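You operate a simulated robot arm through the tools that you are given. There is no shell and no other tool.

You are at the controls of a simulated robot arm. One attempt, no reset.

## Task
Put things in order on the beech table. At the end: the brown belt from the beech table stands where the black socks stood; the black socks from the beech table stands on top of the blue hardback book (marked "LAKES"); the grey paper ball from the beech table stands where the brown belt stood; the orange clothes peg from the beech table is on the brown carton; whatever was shut is shut again. Leave all else as you found it, and nothing knocked over.

The check looks at the end state, three seconds after you hand in, the way a careful person would. Anything else that was tipped, shoved, dropped, spilled or broken makes it a failure.

## Robot
A 7-joint arm with a two-finger parallel gripper, fixed in place. Base frame: the origin is at the foot of the arm, x ahead of it, y to its left, z up; the work surface is at about z = 85. Lengths are in cm, angles in rad, forces in N, time in s.
With the tool pointing down near the work surface it reaches from about 24 to 68 cm from the base axis. Its first joint turns from -1.152 to 1.152 rad. Payload 2.4 kg.
The TCP is the grasp point between the finger pads, 3 cm short of the fingertips. In the tool frame z runs along the fingers and y along their closing line. The gripper opens to 9.4 cm. The fingers are 2.8 cm wide and 1 cm thick; the gripper's body (5 by 9.6 cm) begins 5.5 cm behind the TCP.
Orientation is that of the tool frame in the base frame, as a unit quaternion [x, y, z, w]. With the fingers straight down and closing along the base's y, the tool's x points along the base's -x, its y along +y and its z along -z.

## Interface
- The arm moves only by the tool nudge_tool. Its argument "increments" is a list of rows, each an object of numbers (a shift or turn left out is 0, a gripper value left out holds the last): "ax", "ay", "az": the turn, a rotation vector about the tool's x, y, z in rad; "tx", "ty", "tz": the shift along the tool's x, y, z in cm; "gripper": the finger opening in cm, from 0 to 9.4. In form: [{"ax": .., "ay": .., "az": .., "tx": .., "ty": .., "tz": .., "gripper": ..}, ...]. A call has 1 to 20 rows; each row shifts and turns the commanded pose from where the row before left it, along the tool's axes as they then stand. Each row takes 0.2 s and may step no farther than 5 cm and 0.15 rad from the row before; otherwise, or with a gripper value out of range, the whole call is refused. A pose out of reach is approached as far as the arm can. The call stops where the force on the tool passes 40 N (or 10 N more than at its start, if that is more) or the arm is blocked; 0.2 s more then pass. Each finger travels about 15.3 cm/s and halts on what it meets, pressing with about 37 N; the grip force reading is that of the motor and also rises with nothing between the fingers. The clock runs only during rows and for 0.2 s after the last one: add rows that do not move to give the fingers time. It gives the time, the measured TCP pose, the force on the tool (base axes), the opening and the grip force at its end, in the units of the frame above (readings bear some noise), with the torque about the TCP (base axes, N m) and any sound that the robot's microphone picked up.
- Cameras (640 x 400 px; columns grow to the right, rows downward): "scene" is fixed at [4.94, 48.93, 143.59]; the picture's right is [-0.60, -0.80, 0.00], its down [-0.53, 0.40, -0.75] and it looks along [0.60, -0.45, -0.66] (base axes); focal length 354 px, centre (320, 200). "wrist" rides on the gripper at [7.6, 1.4, -10.2] in the tool frame; the picture's right is [-0.18, 0.98, 0.00], its down [-0.75, -0.14, -0.64] and it looks along [-0.63, -0.12, 0.77] (tool axes); focal length 243 px, centre (320, 200). There is no depth. A picture from a camera that has moved, and an enlarged one, comes with that camera's place and axes in the base frame and with its lens.
- capture(camera): a new picture of that camera. The clock stands still meanwhile.
- inspect(camera, box): a new picture of the part [left, top, right, bottom] of that camera's present view, enlarged. The clock stands still meanwhile.
- sign_off(): hands the job in; it is judged then, once.

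Nothing tells you positions but the pictures and the camera data. Unless the task says otherwise, let go and move clear before handing in.

The tools are called as name(argument=value, ...) on one line, values as JSON. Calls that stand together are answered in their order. nudge_tool: Moves the arm, as the interface text tells. Its arguments: {"type":"object","properties":{"increments":{"type":"array","items":{"type":"object","properties":{"ax":{"type":"number"},"ay":{"type":"number"},"az":{"type":"number"},"tx":{"type":"number"},"ty":{"type":"number"},"tz":{"type":"number"},"gripper":{"type":"number"}}}}},"required":["increments"]} The other tools are called the same way: capture (camera) takes a picture; inspect (camera, box) takes an enlarged picture of a part of a camera's view; sign_off () hands the job in.

At the start:

```text
clock: 0.0
eef_pos: [42.55, 14.71, 110.75]
ee_rot: [0.0, 1.0, 0.0, 0.0]
ft_force: [-0.4, 0.4, 1.0]
wrist_torque: [0.0, -0.02, -0.01]
width: 9.39
finger_force: 0.0
```

scene: 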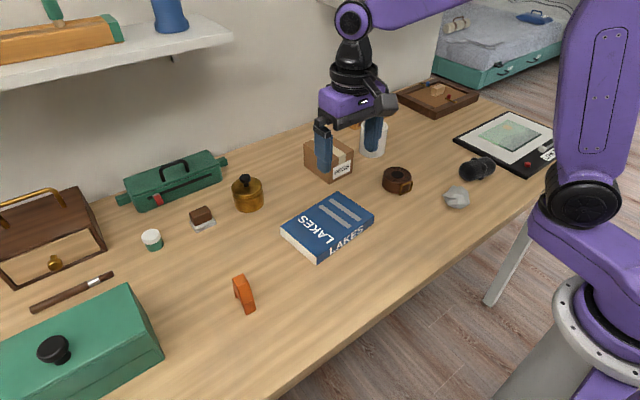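
wrist: 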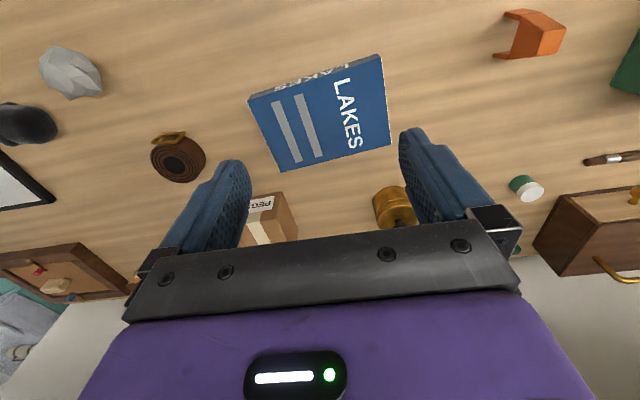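

I see the blue LAKES book in the middle, with the belt, the socks and the paper ball to its right, and the orange peg at the front left. The carton sits behind the book. I'll take closer pictures before moving.

inspect(camera="scene", box=[360, 120, 560, 245])

inspect(camera="scene", box=[220, 110, 400, 222])

inspect(camera="scene", box=[180, 180, 380, 320])

inspect(camera="wrist", box=[0, 0, 320, 200])

```text
3.20 times, centred on (460, 182) of scene
camera zoom: at [4.94, 48.93, 143.59], right [-0.6, -0.8, 0.0], down [-0.53, 0.4, -0.75], along [0.6, -0.45, -0.66], focal length 1133 px, centre (-128, 256)
```

zoom: 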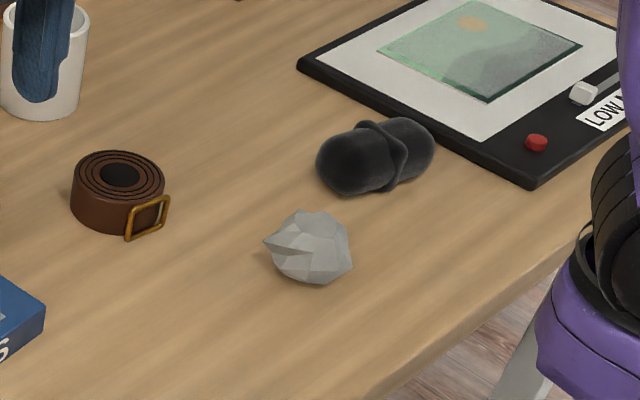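

```text
3.56 times, centred on (310, 166) of scene
camera zoom: at [4.94, 48.93, 143.59], right [-0.6, -0.8, 0.0], down [-0.53, 0.4, -0.75], along [0.6, -0.45, -0.66], focal length 1259 px, centre (356, 321)
```

zoom: 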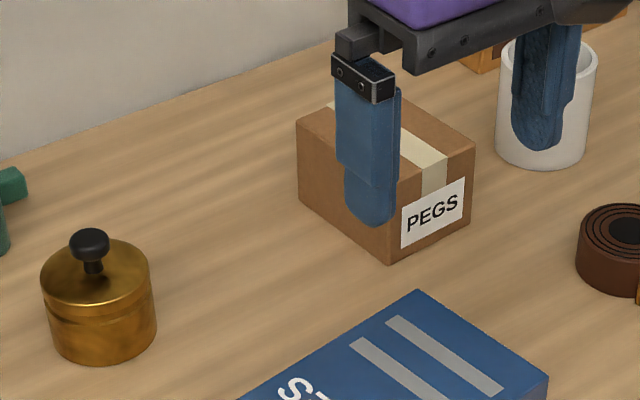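

```text
2.86 times, centred on (280, 250) of scene
camera zoom: at [4.94, 48.93, 143.59], right [-0.6, -0.8, 0.0], down [-0.53, 0.4, -0.75], along [0.6, -0.45, -0.66], focal length 1012 px, centre (434, 57)
```

zoom: 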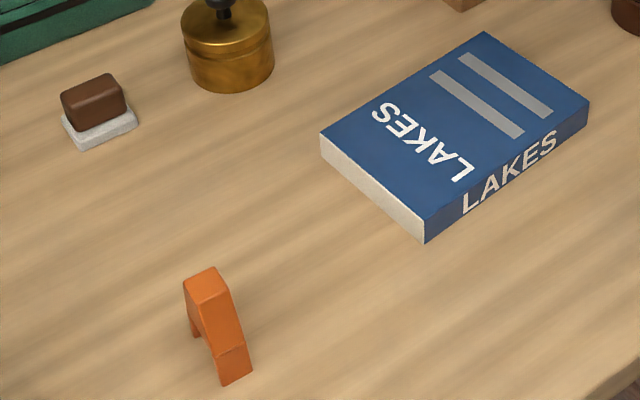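

```text
2.00 times, centred on (160, 100) of wrist
camera zoom: at [34.85, 16.11, 121.12], right [0.18, 0.98, 0.0], down [0.75, -0.14, 0.64], along [0.63, -0.12, -0.77], focal length 485 px, centre (640, 400)
```

zoom: 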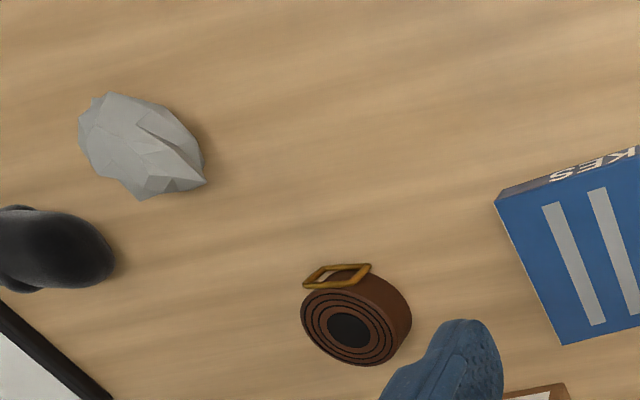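

The socks are near (40, -30), the belt near (51, -10), the ball near (37, -16.5), the book centre near (49, 14) and the carton near (66, -1). I'll hover over the right-hand group to refine these with the wrist camera.

nudge_tool(increments=[{"ty": -4.9}, {"ty": -4.9}, {"ty": -4.9}, {"ty": -4.9}, {"ty": -4.9}, {"ty": -4.9, "tx": 2}, {"ty": -4.9}, {"ty": -4.9}, {"ty": -4.9}, {}])

capture(camera="wrist")

capture(camera="scene")

```text
refused: row 6 steps farther than a row can; nothing moved
```

```text
taken
camera wrist: at [34.85, 16.11, 121.12], right [0.18, 0.98, 0.0], down [0.75, -0.14, 0.64], along [0.63, -0.12, -0.77], focal length 243 px, centre (320, 200)
```

wrist: 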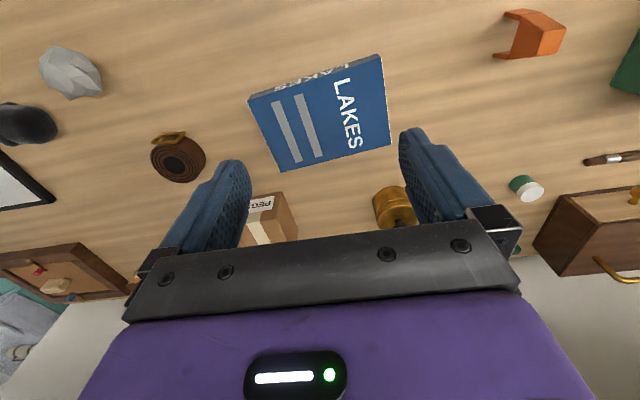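

```text
taken
```

scene: 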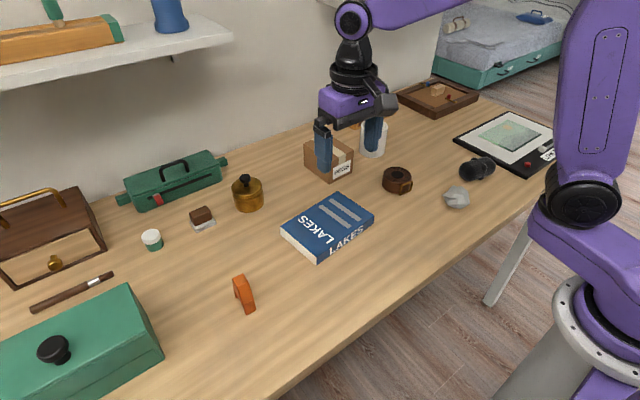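

The call was refused because one row stepped too far. I'll repeat the move with smaller steps.

nudge_tool(increments=[{"ty": -4.4}, {"ty": -4.4}, {"ty": -4.4}, {"ty": -4.4}, {"ty": -4.4}, {"ty": -4.4, "tx": 2}, {"ty": -4.4}, {"ty": -4.4}, {"ty": -4.4}, {"ty": -4.4}, {}])

capture(camera="wrist")

capture(camera="scene")

```text
clock: 2.4
eef_pos: [40.68, -29.6, 110.67]
ee_rot: [0.001, 1.0, 0.0, 0.0]
ft_force: [-0.4, 0.2, 0.5]
wrist_torque: [0.02, 0.01, 0.0]
width: 9.42
finger_force: 0.0
```

```text
taken
camera wrist: at [33.08, -28.11, 121.13], right [0.18, 0.98, 0.0], down [0.75, -0.14, 0.64], along [0.63, -0.12, -0.77], focal length 243 px, centre (320, 200)
```

wrist: 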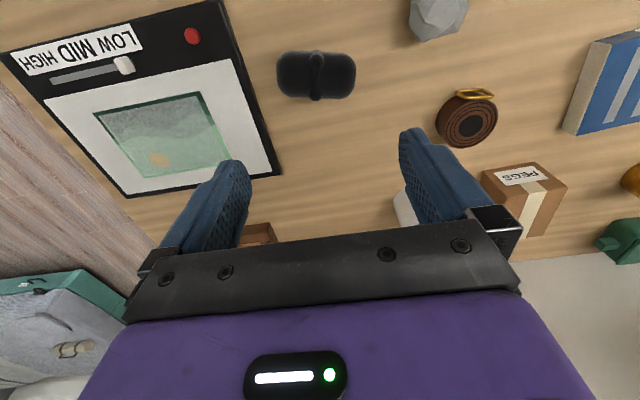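

```text
taken
```

scene: 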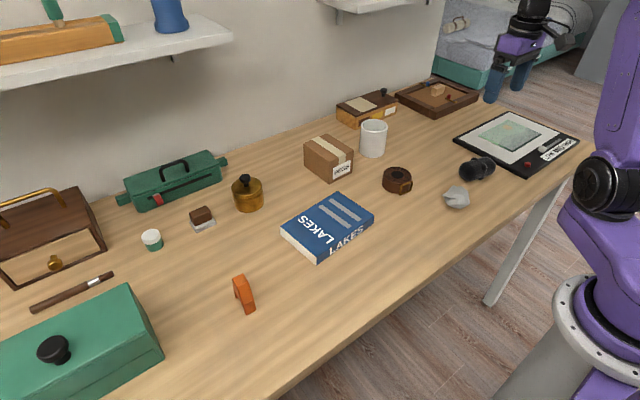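

The wrist view puts the socks at about (40.4, -30), with their long axis close to y. I'll turn the gripper so it closes across them, come down partway and look again.

nudge_tool(increments=[{"az": -0.143}, {"az": -0.143}, {"az": -0.143}, {"az": -0.143}, {"az": -0.143}, {"az": -0.143}, {"az": -0.143}, {"az": -0.143}, {"az": -0.143}, {"tz": 3}, {"tz": 3}, {"tz": 3}, {}])

capture(camera="wrist")

inspect(camera="scene", box=[400, 60, 600, 220])

```text
clock: 5.2
eef_pos: [40.53, -29.55, 101.72]
ee_rot: [-0.6, 0.8, 0.0, 0.0]
ft_force: [0.6, -0.1, 0.1]
wrist_torque: [0.03, 0.0, 0.0]
width: 9.38
finger_force: 0.0
```

```text
taken
camera wrist: at [36.95, -36.4, 112.07], right [-0.89, 0.45, 0.0], down [0.35, 0.68, 0.64], along [0.29, 0.57, -0.77], focal length 243 px, centre (320, 200)
```

wrist: 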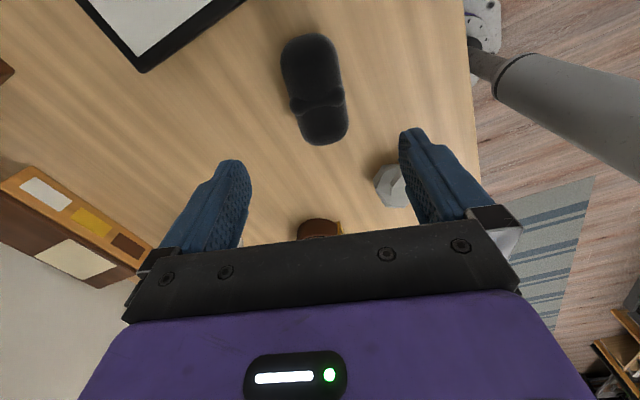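

```text
2.50 times, centred on (500, 140) of scene
camera zoom: at [4.94, 48.93, 143.59], right [-0.6, -0.8, 0.0], down [-0.53, 0.4, -0.75], along [0.6, -0.45, -0.66], focal length 885 px, centre (-130, 350)
```

zoom: 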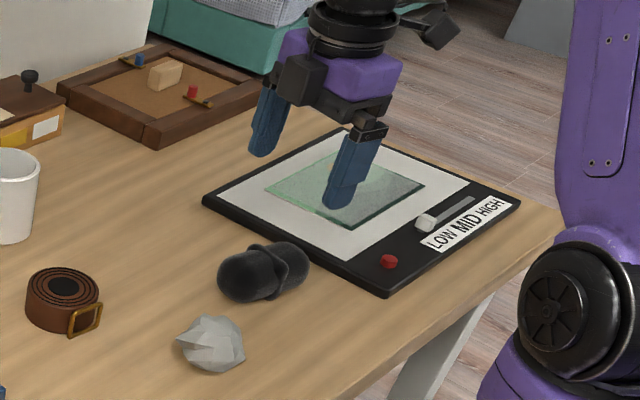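

The socks are centred at about (40.4, -30.2) and the closing line is nearly square to them. I'll descend and grip.

nudge_tool(increments=[{"tx": 0.66, "tz": 3}, {"tz": 3}, {"tz": 3}, {"tz": 2}, {"tz": 1.2}, {"tz": 0.9}, {}])

capture(camera="wrist")

inspect(camera="scene", box=[400, 60, 600, 220])

```text
clock: 6.8
eef_pos: [40.29, -30.12, 88.7]
ee_rot: [-0.6, 0.8, 0.0, 0.0]
ft_force: [-0.2, 0.6, 0.2]
wrist_torque: [-0.04, -0.03, 0.0]
width: 9.37
finger_force: 0.0
```

```text
taken
camera wrist: at [36.82, -36.91, 99.09], right [-0.89, 0.45, 0.0], down [0.35, 0.68, 0.64], along [0.29, 0.57, -0.77], focal length 243 px, centre (320, 200)
```

wrist: 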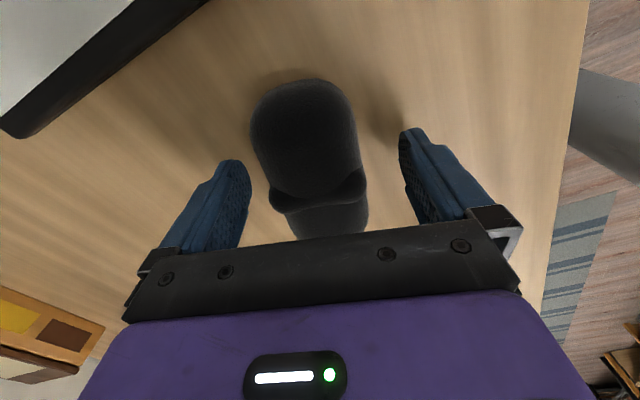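

```text
2.50 times, centred on (500, 140) of scene
camera zoom: at [4.94, 48.93, 143.59], right [-0.6, -0.8, 0.0], down [-0.53, 0.4, -0.75], along [0.6, -0.45, -0.66], focal length 885 px, centre (-130, 350)
```

zoom: 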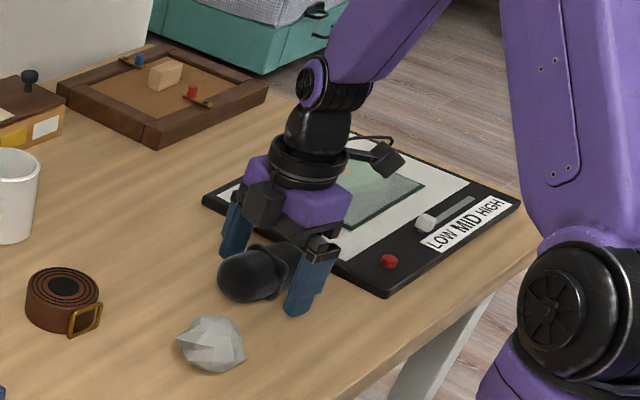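

The socks sit between the open fingers. I'll close, let the grip settle and lift straight up.

nudge_tool(increments=[{"gripper": 5}, {"gripper": 3}, {"gripper": 2}, {"gripper": 2}, {"gripper": 2}])

capture(camera="wrist")

```text
clock: 8.0
eef_pos: [40.28, -30.06, 88.79]
ee_rot: [-0.6, 0.8, 0.0, 0.0]
ft_force: [-0.8, -0.7, 2.1]
wrist_torque: [-0.04, 0.09, 0.04]
width: 5.6
finger_force: 37.2
```

```text
taken
camera wrist: at [36.8, -36.91, 99.1], right [-0.89, 0.45, 0.0], down [0.35, 0.68, 0.64], along [0.29, 0.57, -0.77], focal length 243 px, centre (320, 200)
```

wrist: 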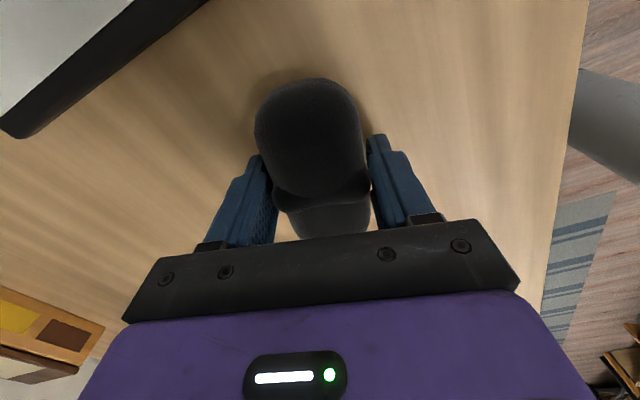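

The grip holds at 5.6 cm. I'll lift and carry the socks over the book.

nudge_tool(increments=[{"tz": -1}, {"tz": -2}, {"tz": -4}, {"tz": -4}, {"tz": -3}, {}])

nudge_tool(increments=[{"tx": -3.7, "ty": 0.325}, {"tx": -3.7, "ty": 0.325}, {"tx": -3.7, "ty": 0.325}, {"tx": -3.7, "ty": 0.325}, {"tx": -3.7, "ty": 0.325}, {"tx": -3.7, "ty": 0.325}, {"tx": -3.7, "ty": 0.325}, {"tx": -3.7, "ty": 0.325}, {"tx": -3.7, "ty": 0.325}, {"tx": -3.7, "ty": 0.325}, {"tx": -3.7, "ty": 0.325}, {"tx": -3.7, "ty": 0.325}, {}, {}])

capture(camera="wrist")

capture(camera="scene")

```text
clock: 9.4
eef_pos: [40.24, -30.02, 102.61]
ee_rot: [-0.6, 0.8, 0.0, 0.0]
ft_force: [-0.2, -0.1, -1.2]
wrist_torque: [-0.01, 0.02, -0.01]
width: 5.61
finger_force: 36.6
```

```text
clock: 12.4
eef_pos: [48.94, 13.58, 102.68]
ee_rot: [-0.599, 0.8, 0.0, 0.0]
ft_force: [0.2, 0.5, -0.7]
wrist_torque: [-0.01, 0.01, 0.02]
width: 5.55
finger_force: 37.2
```

```text
taken
camera wrist: at [45.51, 6.79, 113.08], right [-0.89, 0.45, 0.0], down [0.35, 0.68, 0.64], along [0.29, 0.57, -0.77], focal length 243 px, centre (320, 200)
```

wrist: 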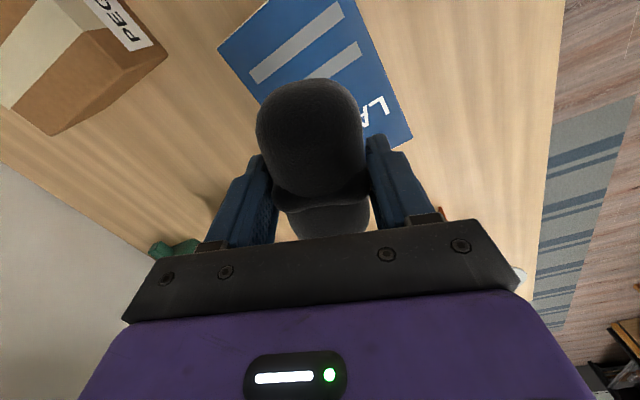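

```text
taken
```

scene: 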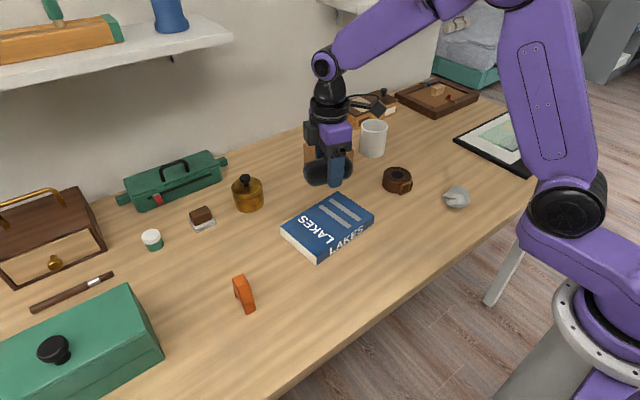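

The arm is over the book's centre. I'll turn to line the socks up with the book, then descend in stages.

nudge_tool(increments=[{"az": -0.13}, {"az": -0.13}, {"az": -0.13}, {"tz": 3}, {"tz": 3}, {"tz": 2.5}, {"tz": 1.5}, {}])

inspect(camera="scene", box=[260, 120, 420, 270])

```text
clock: 14.2
eef_pos: [48.87, 13.8, 92.53]
ee_rot: [0.744, -0.668, 0.001, 0.0]
ft_force: [0.1, -0.6, -0.4]
wrist_torque: [-0.01, -0.04, -0.01]
width: 5.57
finger_force: 36.4
```

```text
2.67 times, centred on (340, 195) of scene
camera zoom: at [4.94, 48.93, 143.59], right [-0.6, -0.8, 0.0], down [-0.53, 0.4, -0.75], along [0.6, -0.45, -0.66], focal length 944 px, centre (267, 213)
```

zoom: 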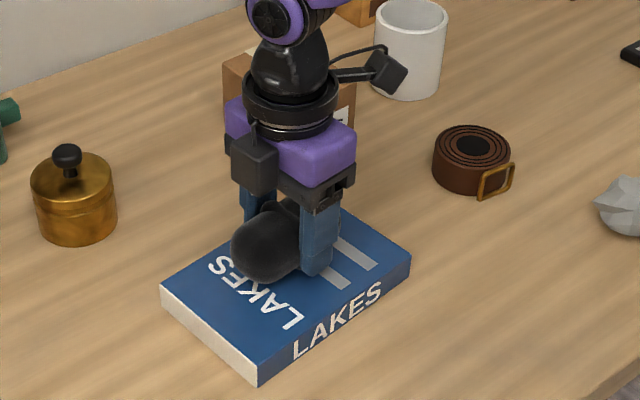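

nudge_tool(increments=[{"tz": 0.3}, {"tz": 0.25}, {}])

```text
clock: 15.0
eef_pos: [48.96, 13.58, 91.93]
ee_rot: [0.744, -0.668, 0.001, 0.0]
ft_force: [0.0, -0.9, -0.9]
wrist_torque: [0.02, -0.01, 0.02]
width: 5.54
finger_force: 37.2
```

The reading shows no contact yet, so I'll lower in finer steps.

nudge_tool(increments=[{"tz": 0.2}, {}])

nudge_tool(increments=[{"tz": 0.15}, {}])

```text
clock: 15.6
eef_pos: [48.98, 13.61, 91.81]
ee_rot: [0.744, -0.668, 0.001, 0.0]
ft_force: [0.0, -0.1, -1.0]
wrist_torque: [0.02, 0.0, -0.03]
width: 5.54
finger_force: 37.1
```

```text
clock: 16.2
eef_pos: [49.15, 13.77, 91.68]
ee_rot: [0.744, -0.668, 0.0, 0.0]
ft_force: [0.2, -0.9, -1.6]
wrist_torque: [-0.01, 0.02, 0.02]
width: 5.54
finger_force: 37.2
```

nudge_tool(increments=[{"tz": 0.15}, {}])

inspect(camera="scene", box=[280, 170, 380, 270])

```text
clock: 16.8
eef_pos: [49.06, 13.68, 91.53]
ee_rot: [0.744, -0.668, 0.0, 0.0]
ft_force: [-1.0, -0.6, -0.8]
wrist_torque: [-0.04, 0.03, -0.03]
width: 5.55
finger_force: 37.0
```

```text
4.00 times, centred on (330, 220) of scene
camera zoom: at [4.94, 48.93, 143.59], right [-0.6, -0.8, 0.0], down [-0.53, 0.4, -0.75], along [0.6, -0.45, -0.66], focal length 1416 px, centre (280, 120)
```

zoom: 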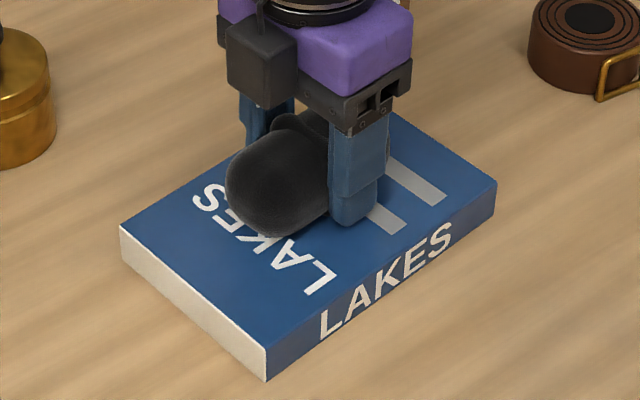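

nudge_tool(increments=[{"tz": 0.15}, {}])

nudge_tool(increments=[{"tz": 0.15}, {}])

```text
clock: 17.4
eef_pos: [49.01, 13.65, 91.51]
ee_rot: [0.743, -0.669, 0.0, -0.001]
ft_force: [-3.4, -1.9, 20.2]
wrist_torque: [-0.12, 0.32, 0.06]
width: 5.58
finger_force: 37.0
```

```text
clock: 17.9
eef_pos: [49.08, 13.71, 91.38]
ee_rot: [0.744, -0.668, 0.001, -0.001]
ft_force: [-4.2, -1.6, 11.1]
wrist_torque: [0.05, 0.09, 0.02]
width: 5.54
finger_force: 37.8
stopped in row 2: the force on the tool passed its limit at 41 N (the readings are from after the stop); the commanded pose is now the measured one
```

That's contact with the book. I'll ease up a hair, open and retreat upward.

nudge_tool(increments=[{"tz": -0.1}, {"gripper": 6.2}, {"gripper": 7.5}, {"gripper": 8.5}, {}, {"tz": -2}, {"tz": -3}, {"tz": -4}, {"tz": -4}, {"tz": -3}, {}])

capture(camera="wrist")

capture(camera="scene")

```text
clock: 20.3
eef_pos: [48.97, 13.74, 107.56]
ee_rot: [0.743, -0.669, 0.001, -0.001]
ft_force: [-0.3, 1.0, 0.3]
wrist_torque: [0.0, -0.01, 0.0]
width: 8.52
finger_force: 0.1
```

```text
taken
camera wrist: at [48.41, 5.94, 117.97], right [-1.0, 0.08, 0.0], down [0.06, 0.76, 0.64], along [0.05, 0.64, -0.77], focal length 243 px, centre (320, 200)
```

wrist: 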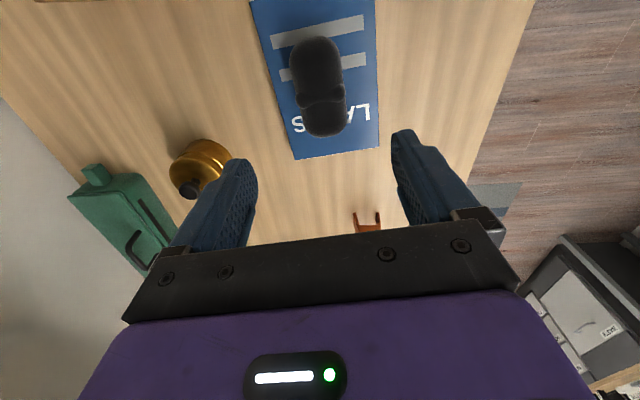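

```text
taken
```

scene: 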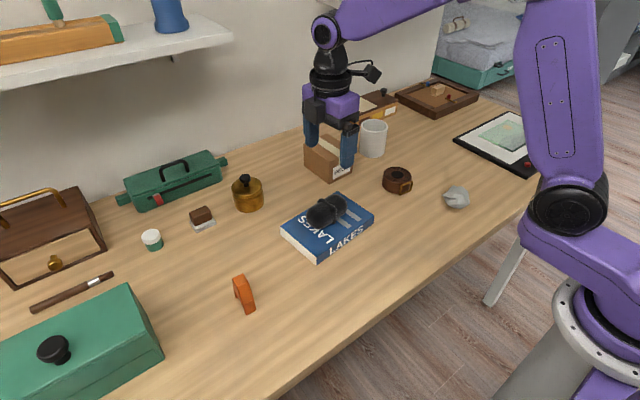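

The socks rest on the book and nothing else has moved. Next is the belt: I'll turn back to yaw 0, hover over it and take a precise look.

nudge_tool(increments=[{"az": 0.14, "gripper": 9.4}, {"az": 0.14}, {"az": 0.14}, {"az": 0.14}, {"az": 0.14}, {"az": 0.14}, {"az": 0.14}, {"az": 0.14}, {"az": 0.14}, {"az": 0.14}, {"az": 0.14}, {"az": 0.14}, {"ty": -4, "tx": -1.35}, {"ty": -4}, {"ty": -4}, {"ty": -4}, {"ty": -4}, {"ty": -4.1}, {}])

capture(camera="wrist")

```text
clock: 24.3
eef_pos: [50.44, -10.55, 107.4]
ee_rot: [0.003, 1.0, 0.002, 0.002]
ft_force: [-0.6, 0.5, 0.7]
wrist_torque: [0.03, 0.02, 0.04]
width: 9.39
finger_force: 0.1
```

```text
taken
camera wrist: at [42.79, -9.0, 117.76], right [0.19, 0.98, 0.0], down [0.75, -0.14, 0.64], along [0.63, -0.12, -0.76], focal length 243 px, centre (320, 200)
```

wrist: 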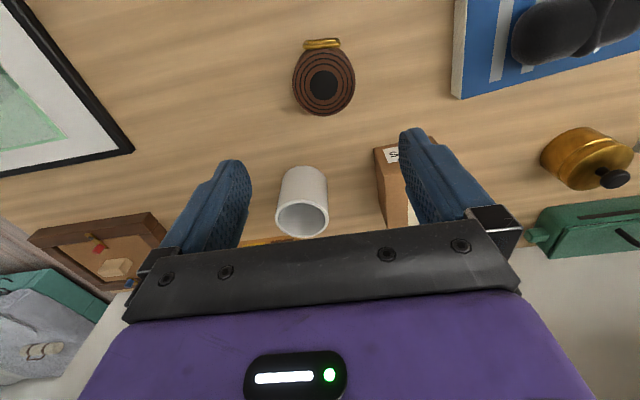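

inspect(camera="wrist", box=[240, 20, 400, 120])

```text
4.00 times, centred on (320, 70) of wrist
camera zoom: at [42.79, -9.0, 117.76], right [0.19, 0.98, 0.0], down [0.75, -0.14, 0.64], along [0.63, -0.12, -0.76], focal length 970 px, centre (320, 720)
```

zoom: 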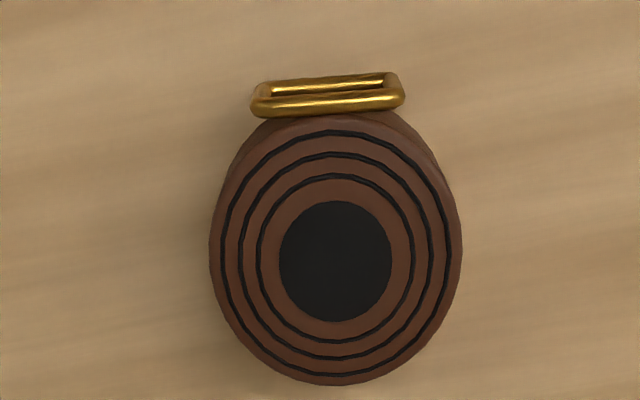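

nudge_tool(increments=[{"ty": 0.42, "tz": 3}, {"tz": 3}, {"tz": 3}, {"tz": 3}, {}, {}])

capture(camera="wrist")

inspect(camera="scene", box=[330, 100, 470, 210])

```text
clock: 25.7
eef_pos: [50.45, -9.95, 95.54]
ee_rot: [0.002, 1.0, 0.002, 0.002]
ft_force: [1.0, -0.2, -0.2]
wrist_torque: [-0.01, -0.02, -0.01]
width: 9.42
finger_force: 0.1
```

```text
taken
camera wrist: at [42.9, -8.48, 105.94], right [0.19, 0.98, 0.0], down [0.75, -0.14, 0.64], along [0.63, -0.12, -0.76], focal length 243 px, centre (320, 200)
```

wrist: 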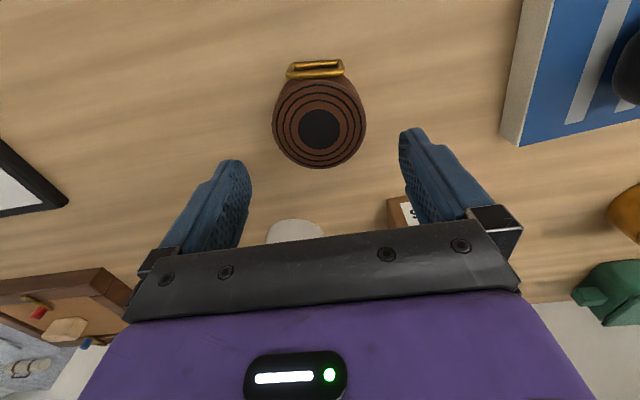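

```text
3.64 times, centred on (400, 155) of scene
camera zoom: at [4.94, 48.93, 143.59], right [-0.6, -0.8, 0.0], down [-0.53, 0.4, -0.75], along [0.6, -0.45, -0.66], focal length 1287 px, centre (29, 364)
```

zoom: 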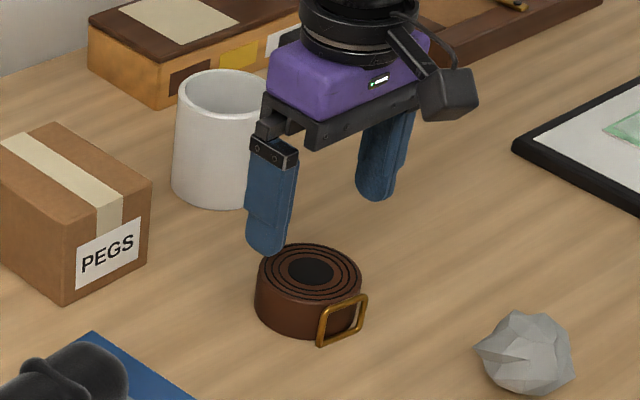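

The belt is centred under the gripper, so I'll descend and grip it across y, clear of the buckle.

nudge_tool(increments=[{"tz": 2.5}, {"tz": 2}, {"tz": 1.5}, {"tz": 0.8}, {}])

capture(camera="wrist")

inspect(camera="scene", box=[330, 100, 470, 210])

```text
clock: 26.9
eef_pos: [50.42, -10.08, 88.73]
ee_rot: [0.003, 1.0, 0.002, 0.001]
ft_force: [0.4, 0.2, 0.1]
wrist_torque: [-0.02, 0.02, -0.02]
width: 9.4
finger_force: 0.1
```

```text
taken
camera wrist: at [42.83, -8.46, 99.11], right [0.19, 0.98, 0.0], down [0.75, -0.14, 0.64], along [0.63, -0.12, -0.76], focal length 243 px, centre (320, 200)
```

wrist: 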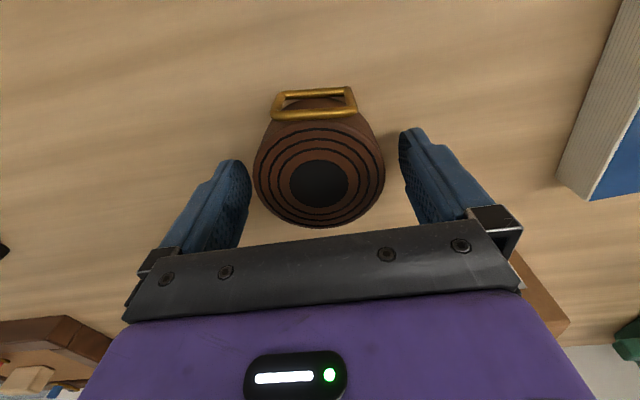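

```text
3.64 times, centred on (400, 155) of scene
camera zoom: at [4.94, 48.93, 143.59], right [-0.6, -0.8, 0.0], down [-0.53, 0.4, -0.75], along [0.6, -0.45, -0.66], focal length 1287 px, centre (29, 364)
```

zoom: 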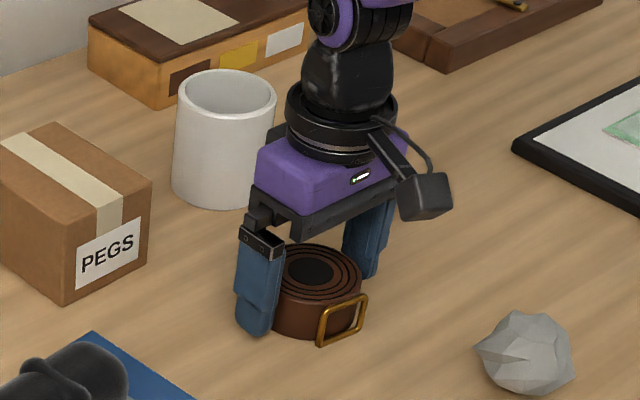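

nudge_tool(increments=[{"gripper": 8}, {"gripper": 7}, {"gripper": 6.5}, {"gripper": 6.5}, {}])

capture(camera="wrist")

```text
clock: 28.1
eef_pos: [50.42, -9.9, 88.76]
ee_rot: [0.002, 1.0, 0.001, 0.003]
ft_force: [-0.2, -0.6, 4.4]
wrist_torque: [-0.23, -0.01, -0.02]
width: 7.07
finger_force: 37.0
```

```text
taken
camera wrist: at [42.83, -8.47, 99.14], right [0.19, 0.98, 0.0], down [0.75, -0.14, 0.64], along [0.63, -0.12, -0.76], focal length 243 px, centre (320, 200)
```

wrist: 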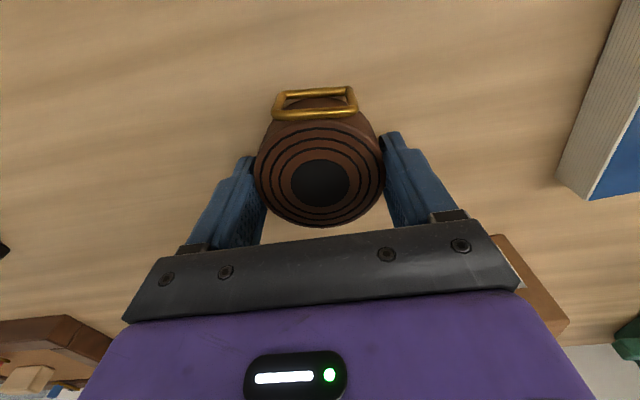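

The belt is held at 7.07 cm. I'll lift it and carry it to where the socks were, about (40.4, -30.15).

nudge_tool(increments=[{"tz": -1}, {"tz": -3}, {"tz": -4}, {"tz": -4}, {"tx": 2, "ty": -4.05}, {"tx": 2, "ty": -4.05}, {"tx": 2, "ty": -4.05}, {"tx": 2, "ty": -4.05}, {"tx": 2, "ty": -4.05}, {}, {}])

capture(camera="wrist")

capture(camera="scene")

```text
clock: 30.5
eef_pos: [40.23, -30.21, 100.67]
ee_rot: [0.002, 1.0, 0.001, 0.002]
ft_force: [-0.7, 1.0, -1.5]
wrist_torque: [0.0, 0.03, -0.01]
width: 7.03
finger_force: 37.1
```

```text
taken
camera wrist: at [32.59, -28.78, 111.05], right [0.19, 0.98, 0.0], down [0.75, -0.14, 0.64], along [0.63, -0.12, -0.76], focal length 243 px, centre (320, 200)
```

wrist: 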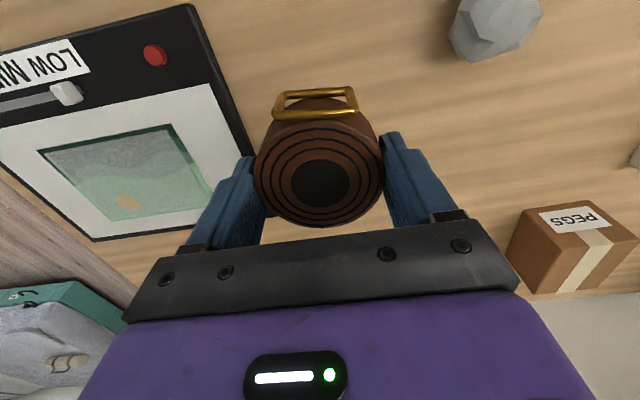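

```text
taken
```

scene: 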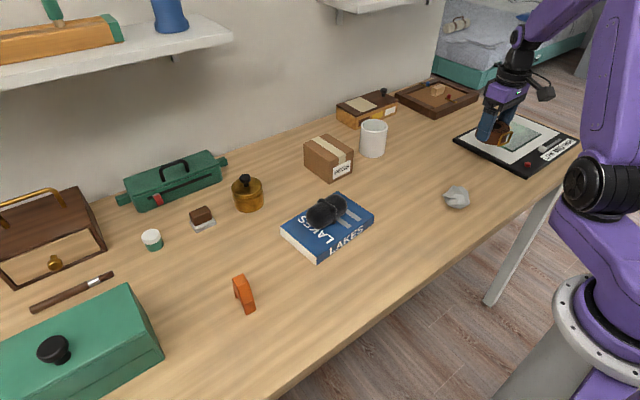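

nudge_tool(increments=[{"tz": 3, "tx": -0.12}, {"tz": 3}, {"tz": 3}, {"tz": 1.5}, {"tz": 0.8}, {}])

inspect(camera="scene", box=[400, 100, 560, 220])

```text
clock: 31.9
eef_pos: [40.47, -30.02, 89.24]
ee_rot: [0.002, 1.0, 0.0, 0.001]
ft_force: [0.7, -0.1, -1.9]
wrist_torque: [-0.03, 0.0, 0.01]
width: 7.05
finger_force: 37.6
```

```text
3.33 times, centred on (480, 160) of scene
camera zoom: at [4.95, 48.92, 143.59], right [-0.6, -0.8, 0.0], down [-0.53, 0.4, -0.75], along [0.6, -0.45, -0.66], focal length 1180 px, centre (-213, 333)
```

zoom: 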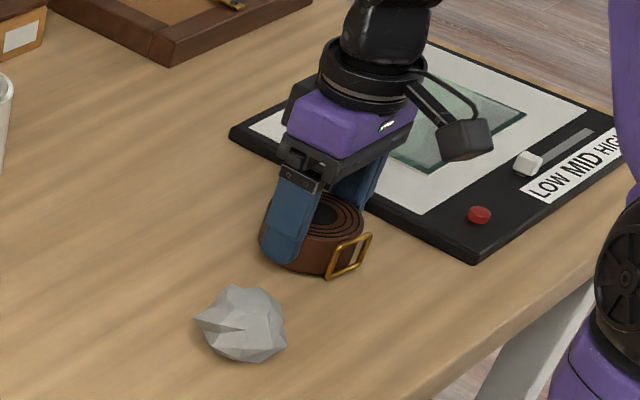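

nudge_tool(increments=[{"tz": 0.25}, {}])

nudge_tool(increments=[{"tz": 0.15}, {}])

```text
clock: 32.5
eef_pos: [40.35, -30.08, 89.05]
ee_rot: [0.001, 1.0, 0.001, 0.001]
ft_force: [0.2, -0.3, -2.6]
wrist_torque: [-0.04, -0.01, 0.01]
width: 7.06
finger_force: 37.0
```

```text
clock: 33.1
eef_pos: [40.49, -30.03, 88.81]
ee_rot: [0.002, 1.0, 0.001, 0.002]
ft_force: [0.4, -0.2, -1.7]
wrist_torque: [0.02, 0.0, 0.0]
width: 7.06
finger_force: 37.1
```

nudge_tool(increments=[{"tz": 0.12}, {}])

```text
clock: 33.7
eef_pos: [40.44, -30.11, 88.93]
ee_rot: [0.002, 1.0, 0.0, 0.002]
ft_force: [-2.3, 1.7, 6.4]
wrist_torque: [-0.13, 0.01, -0.02]
width: 7.04
finger_force: 37.3
```

The belt is touching the table, so I'll release it and rise.

nudge_tool(increments=[{"gripper": 7.6}, {"gripper": 8.6}, {"gripper": 9.4}, {}, {"tz": -2}, {"tz": -3}, {"tz": -4}, {"tz": -4}, {"tz": -3}, {}])

capture(camera="wrist")

capture(camera="scene")

```text
clock: 35.9
eef_pos: [40.59, -30.14, 105.0]
ee_rot: [0.002, 1.0, 0.001, 0.002]
ft_force: [-0.2, -0.2, 0.5]
wrist_torque: [0.01, -0.02, -0.02]
width: 9.42
finger_force: 0.1
```

```text
taken
camera wrist: at [32.85, -28.7, 115.39], right [0.19, 0.98, 0.0], down [0.75, -0.14, 0.64], along [0.63, -0.12, -0.76], focal length 243 px, centre (320, 200)
```

wrist: 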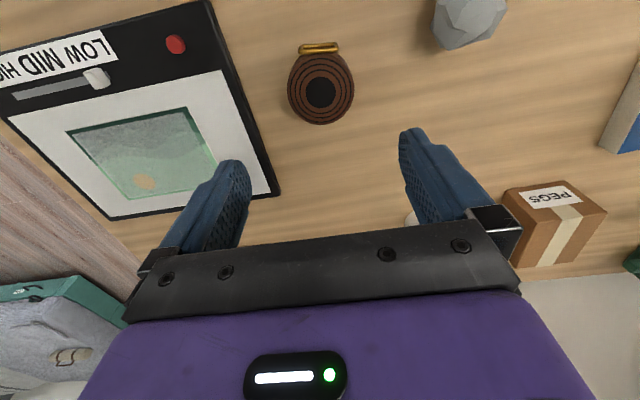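

```text
taken
```

scene: 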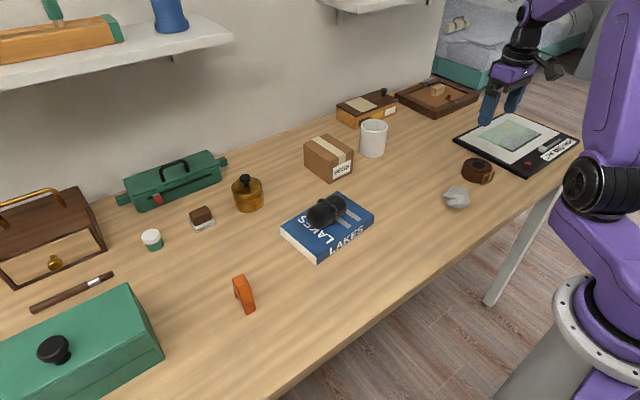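

The belt stands where the socks were. Next is the paper ball, near (37, -16.5), so I'll hover over it.

nudge_tool(increments=[{"tx": 0.9, "ty": 3.4}, {"tx": 0.9, "ty": 3.4}, {"tx": 0.9, "ty": 3.4}, {"tx": 0.9, "ty": 3.4}, {}, {}])

capture(camera="wrist")

inspect(camera="wrist", box=[240, 20, 400, 120])

```text
clock: 37.3
eef_pos: [36.94, -16.59, 104.83]
ee_rot: [0.002, 1.0, 0.0, 0.002]
ft_force: [-0.7, -0.7, -0.4]
wrist_torque: [0.03, 0.03, 0.04]
width: 9.44
finger_force: 0.0
```

```text
taken
camera wrist: at [29.16, -15.04, 115.15], right [0.19, 0.98, 0.0], down [0.75, -0.14, 0.64], along [0.63, -0.12, -0.76], focal length 243 px, centre (320, 200)
```

wrist: 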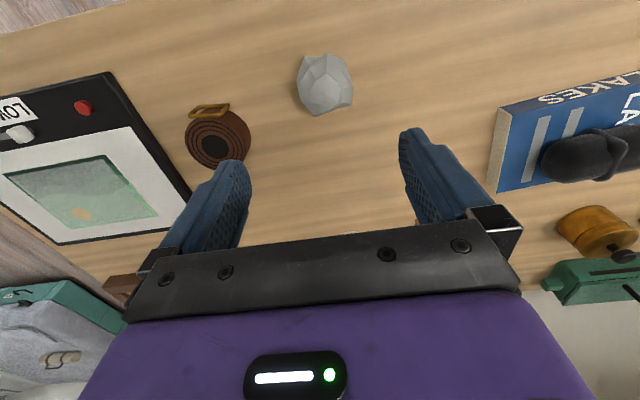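

```text
4.00 times, centred on (320, 70) of wrist
camera zoom: at [29.16, -15.04, 115.15], right [0.19, 0.98, 0.0], down [0.75, -0.14, 0.64], along [0.63, -0.12, -0.76], focal length 970 px, centre (320, 720)
```

zoom: 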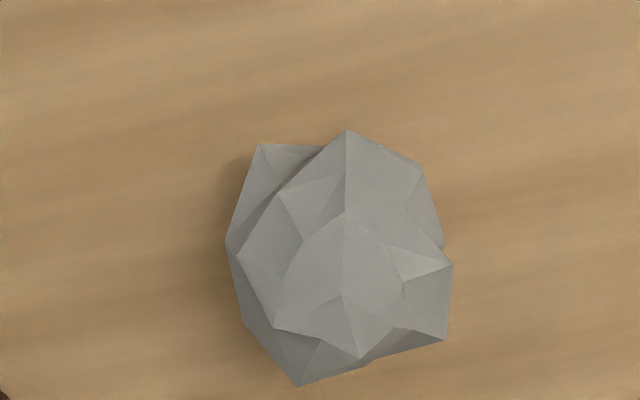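

nudge_tool(increments=[{"tx": 0.75, "ty": 0.48, "tz": 2}, {"tz": 4}, {"tz": 3}, {}, {}])

capture(camera="wrist")

```text
clock: 38.5
eef_pos: [36.01, -15.87, 95.99]
ee_rot: [0.002, 1.0, 0.001, 0.002]
ft_force: [0.2, -0.8, 0.5]
wrist_torque: [0.01, 0.0, 0.01]
width: 9.37
finger_force: 0.1
```

```text
taken
camera wrist: at [28.46, -14.48, 106.27], right [0.19, 0.98, 0.0], down [0.75, -0.14, 0.64], along [0.63, -0.12, -0.76], focal length 243 px, centre (320, 200)
```

wrist: 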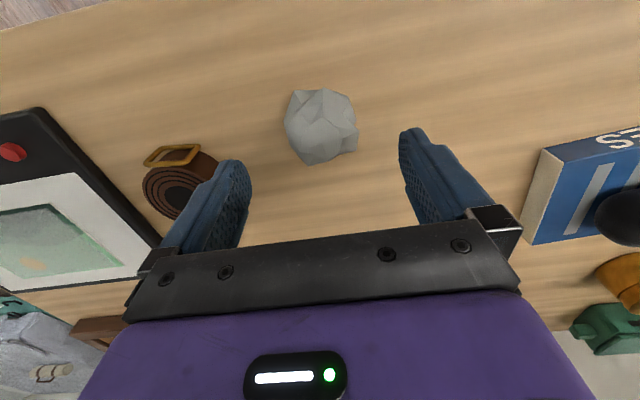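

The ball is centred, so I'll descend and grip it.

nudge_tool(increments=[{"tz": 2.5}, {"tz": 2.5}, {"tz": 1.5}, {"tz": 0.8}, {}])

capture(camera="wrist")

nudge_tool(increments=[{"gripper": 7.5}, {"gripper": 6}, {"gripper": 4.5}, {"gripper": 3.5}, {"gripper": 3.5}, {}])

capture(camera="wrist")

inspect(camera="scene", box=[400, 120, 520, 220])

```text
clock: 39.7
eef_pos: [36.16, -16.13, 88.49]
ee_rot: [0.002, 1.0, 0.002, 0.002]
ft_force: [0.1, -0.6, -0.7]
wrist_torque: [-0.01, 0.01, -0.01]
width: 9.39
finger_force: 0.0
```

```text
taken
camera wrist: at [28.53, -14.63, 98.86], right [0.19, 0.98, 0.0], down [0.75, -0.14, 0.64], along [0.63, -0.12, -0.76], focal length 243 px, centre (320, 200)
```

wrist: 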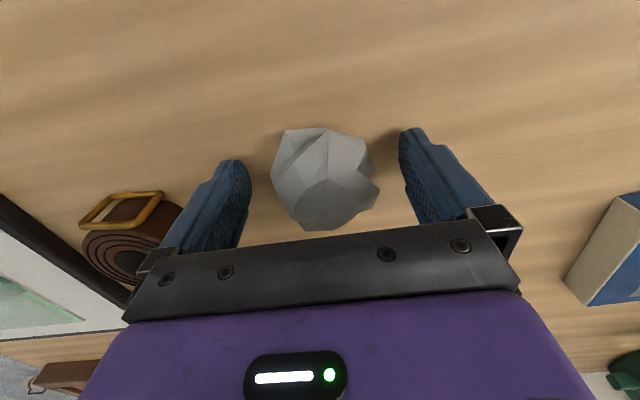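

```text
clock: 41.1
eef_pos: [36.09, -16.17, 88.49]
ee_rot: [0.001, 1.0, 0.001, 0.002]
ft_force: [0.4, 0.3, -0.1]
wrist_torque: [-0.02, 0.0, 0.01]
width: 5.3
finger_force: 36.7
```

```text
taken
camera wrist: at [28.53, -14.63, 98.87], right [0.19, 0.98, 0.0], down [0.75, -0.14, 0.64], along [0.63, -0.12, -0.76], focal length 243 px, centre (320, 200)
```

wrist: 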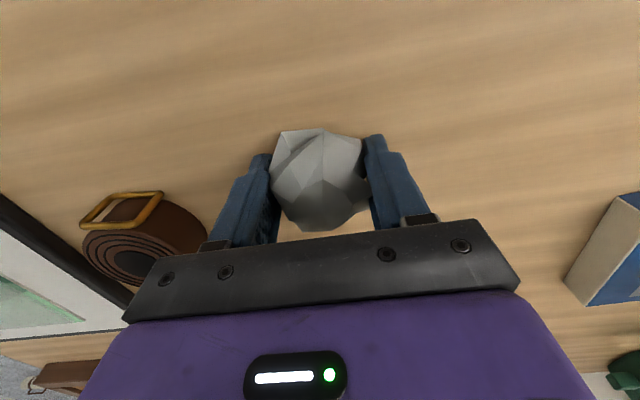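

```text
4.00 times, centred on (460, 170) of scene
camera zoom: at [4.94, 48.93, 143.59], right [-0.6, -0.8, 0.0], down [-0.53, 0.4, -0.75], along [0.6, -0.45, -0.66], focal length 1416 px, centre (-240, 320)
```

zoom: 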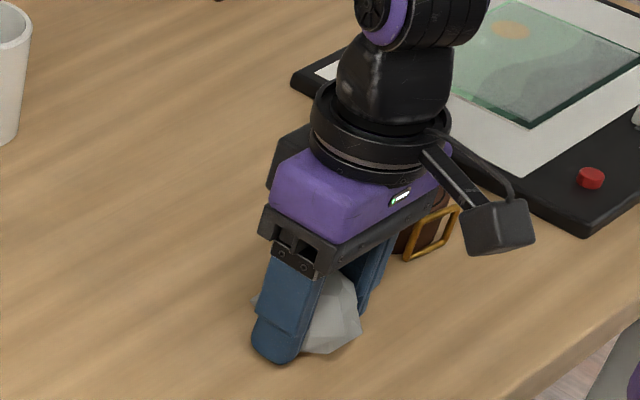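

The ball is held at 5.3 cm. I'll lift it and carry it to the belt's old place at (50.4, -10.0).

nudge_tool(increments=[{"tz": -1}, {"tz": -3}, {"tz": -4}, {"tz": -3}, {"tx": -3.57, "ty": 1.53}, {"tx": -3.57, "ty": 1.53}, {"tx": -3.57, "ty": 1.53}, {"tx": -3.57, "ty": 1.53}, {}, {}])

capture(camera="wrist")

capture(camera="scene")

```text
clock: 43.3
eef_pos: [50.54, -9.84, 99.77]
ee_rot: [0.001, 1.0, 0.001, 0.001]
ft_force: [0.3, -0.7, 0.2]
wrist_torque: [-0.02, -0.01, -0.02]
width: 5.28
finger_force: 37.1
```

```text
taken
camera wrist: at [42.95, -8.4, 110.16], right [0.19, 0.98, 0.0], down [0.75, -0.14, 0.64], along [0.63, -0.12, -0.76], focal length 243 px, centre (320, 200)
```

wrist: 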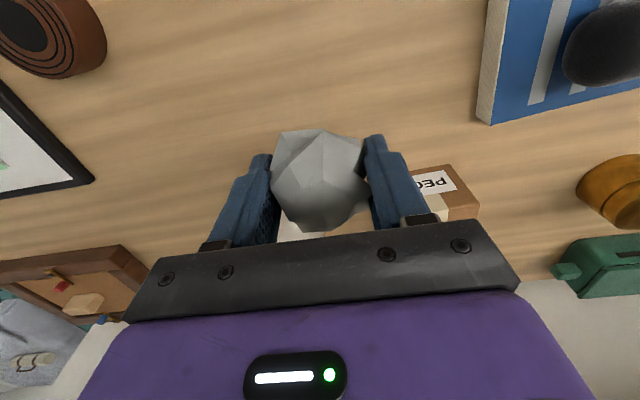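

```text
taken
```

scene: 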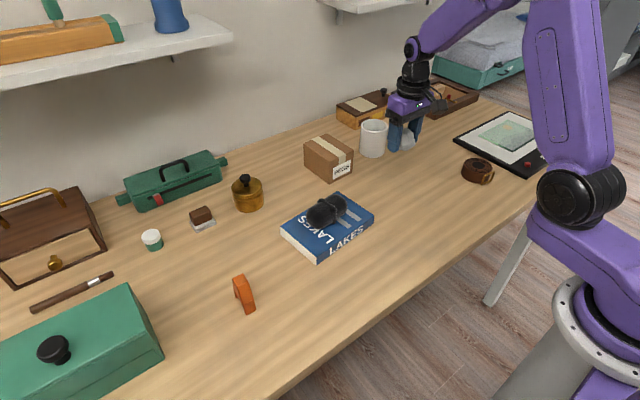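

nudge_tool(increments=[{"tz": 3, "ty": -0.1, "tx": 0.08}, {"tz": 3}, {"tz": 3}, {"tz": 1.5}, {}])

nudge_tool(increments=[{"tz": 0.3}, {}])

nudge_tool(increments=[{"tz": 0.2}, {}])

```text
clock: 44.5
eef_pos: [50.35, -10.01, 89.14]
ee_rot: [0.002, 1.0, 0.001, 0.002]
ft_force: [0.7, 0.0, -1.1]
wrist_torque: [0.01, 0.03, 0.01]
width: 5.3
finger_force: 37.2
```

```text
clock: 45.1
eef_pos: [50.3, -9.92, 88.71]
ee_rot: [0.002, 1.0, 0.001, 0.002]
ft_force: [0.3, 0.3, -0.4]
wrist_torque: [0.02, 0.01, -0.05]
width: 5.3
finger_force: 36.8
```

```text
clock: 45.7
eef_pos: [50.31, -10.01, 88.66]
ee_rot: [0.003, 1.0, 0.001, 0.001]
ft_force: [-1.0, 0.1, -0.8]
wrist_torque: [0.0, 0.04, -0.01]
width: 5.25
finger_force: 37.0
```

nudge_tool(increments=[{"tz": 0.12}, {}])

inspect(camera="scene", box=[340, 110, 460, 210])

```text
clock: 46.3
eef_pos: [50.26, -10.16, 88.62]
ee_rot: [0.001, 1.0, 0.001, 0.001]
ft_force: [-0.8, 0.3, 8.3]
wrist_torque: [0.01, 0.03, 0.02]
width: 5.3
finger_force: 37.2
```

```text
4.00 times, centred on (400, 160) of scene
camera zoom: at [4.93, 48.93, 143.59], right [-0.6, -0.8, 0.0], down [-0.53, 0.4, -0.75], along [0.6, -0.45, -0.66], focal length 1416 px, centre (0, 360)
```

zoom: 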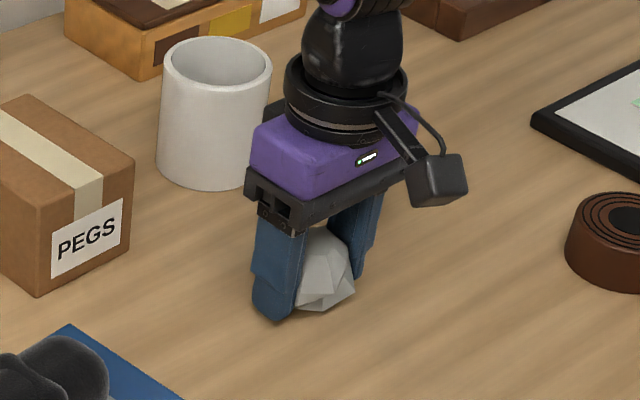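

The ball is on the table. I'll release it gently and rise.

nudge_tool(increments=[{"gripper": 5.8}, {"gripper": 6.8}, {"gripper": 8.5}, {"gripper": 9.4}, {}, {"tz": -2}, {"tz": -3}, {"tz": -4}, {"tz": -4}, {"tz": -4}, {}])

capture(camera="wrist")

capture(camera="scene")

inspect(camera="scene", box=[340, 110, 500, 210])

```text
clock: 48.7
eef_pos: [50.17, -10.09, 105.27]
ee_rot: [0.001, 1.0, 0.001, 0.001]
ft_force: [0.2, 0.0, 0.3]
wrist_torque: [-0.03, -0.05, 0.0]
width: 9.42
finger_force: 0.0
```

```text
taken
camera wrist: at [42.61, -8.66, 115.7], right [0.19, 0.98, 0.0], down [0.75, -0.14, 0.64], along [0.63, -0.12, -0.77], focal length 243 px, centre (320, 200)
```

wrist: 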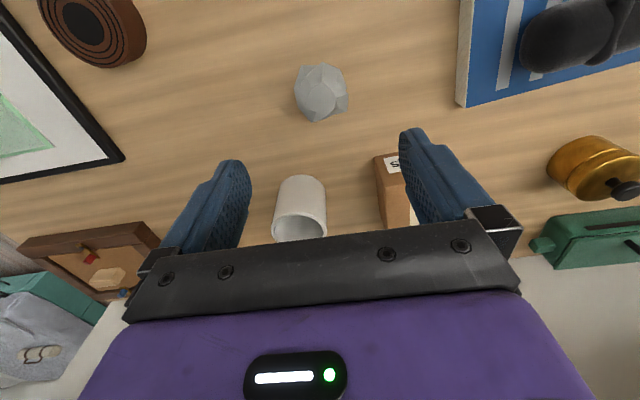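

```text
taken
```

scene: 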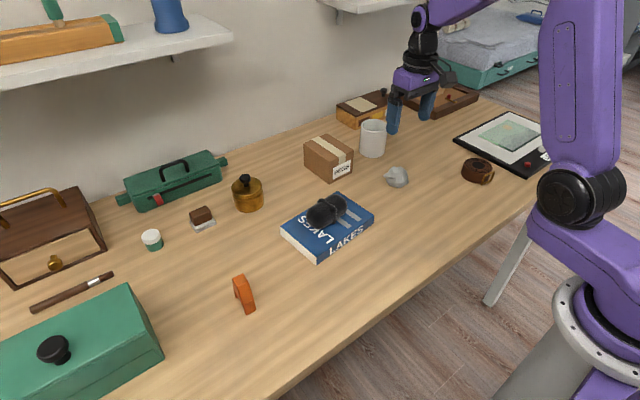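

```text
4.00 times, centred on (420, 160) of scene
camera zoom: at [4.94, 48.93, 143.59], right [-0.6, -0.8, 0.0], down [-0.53, 0.4, -0.75], along [0.6, -0.45, -0.66], focal length 1416 px, centre (-80, 360)
```

zoom: 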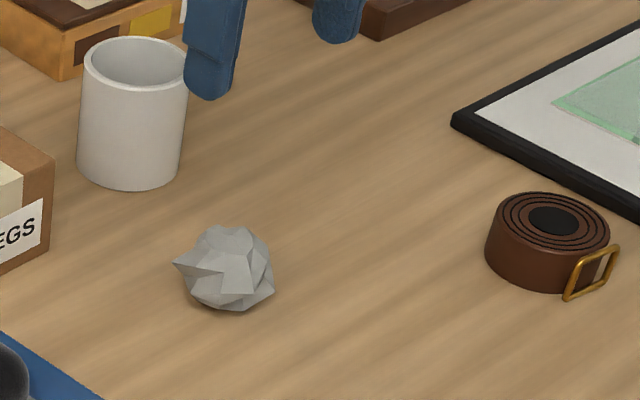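

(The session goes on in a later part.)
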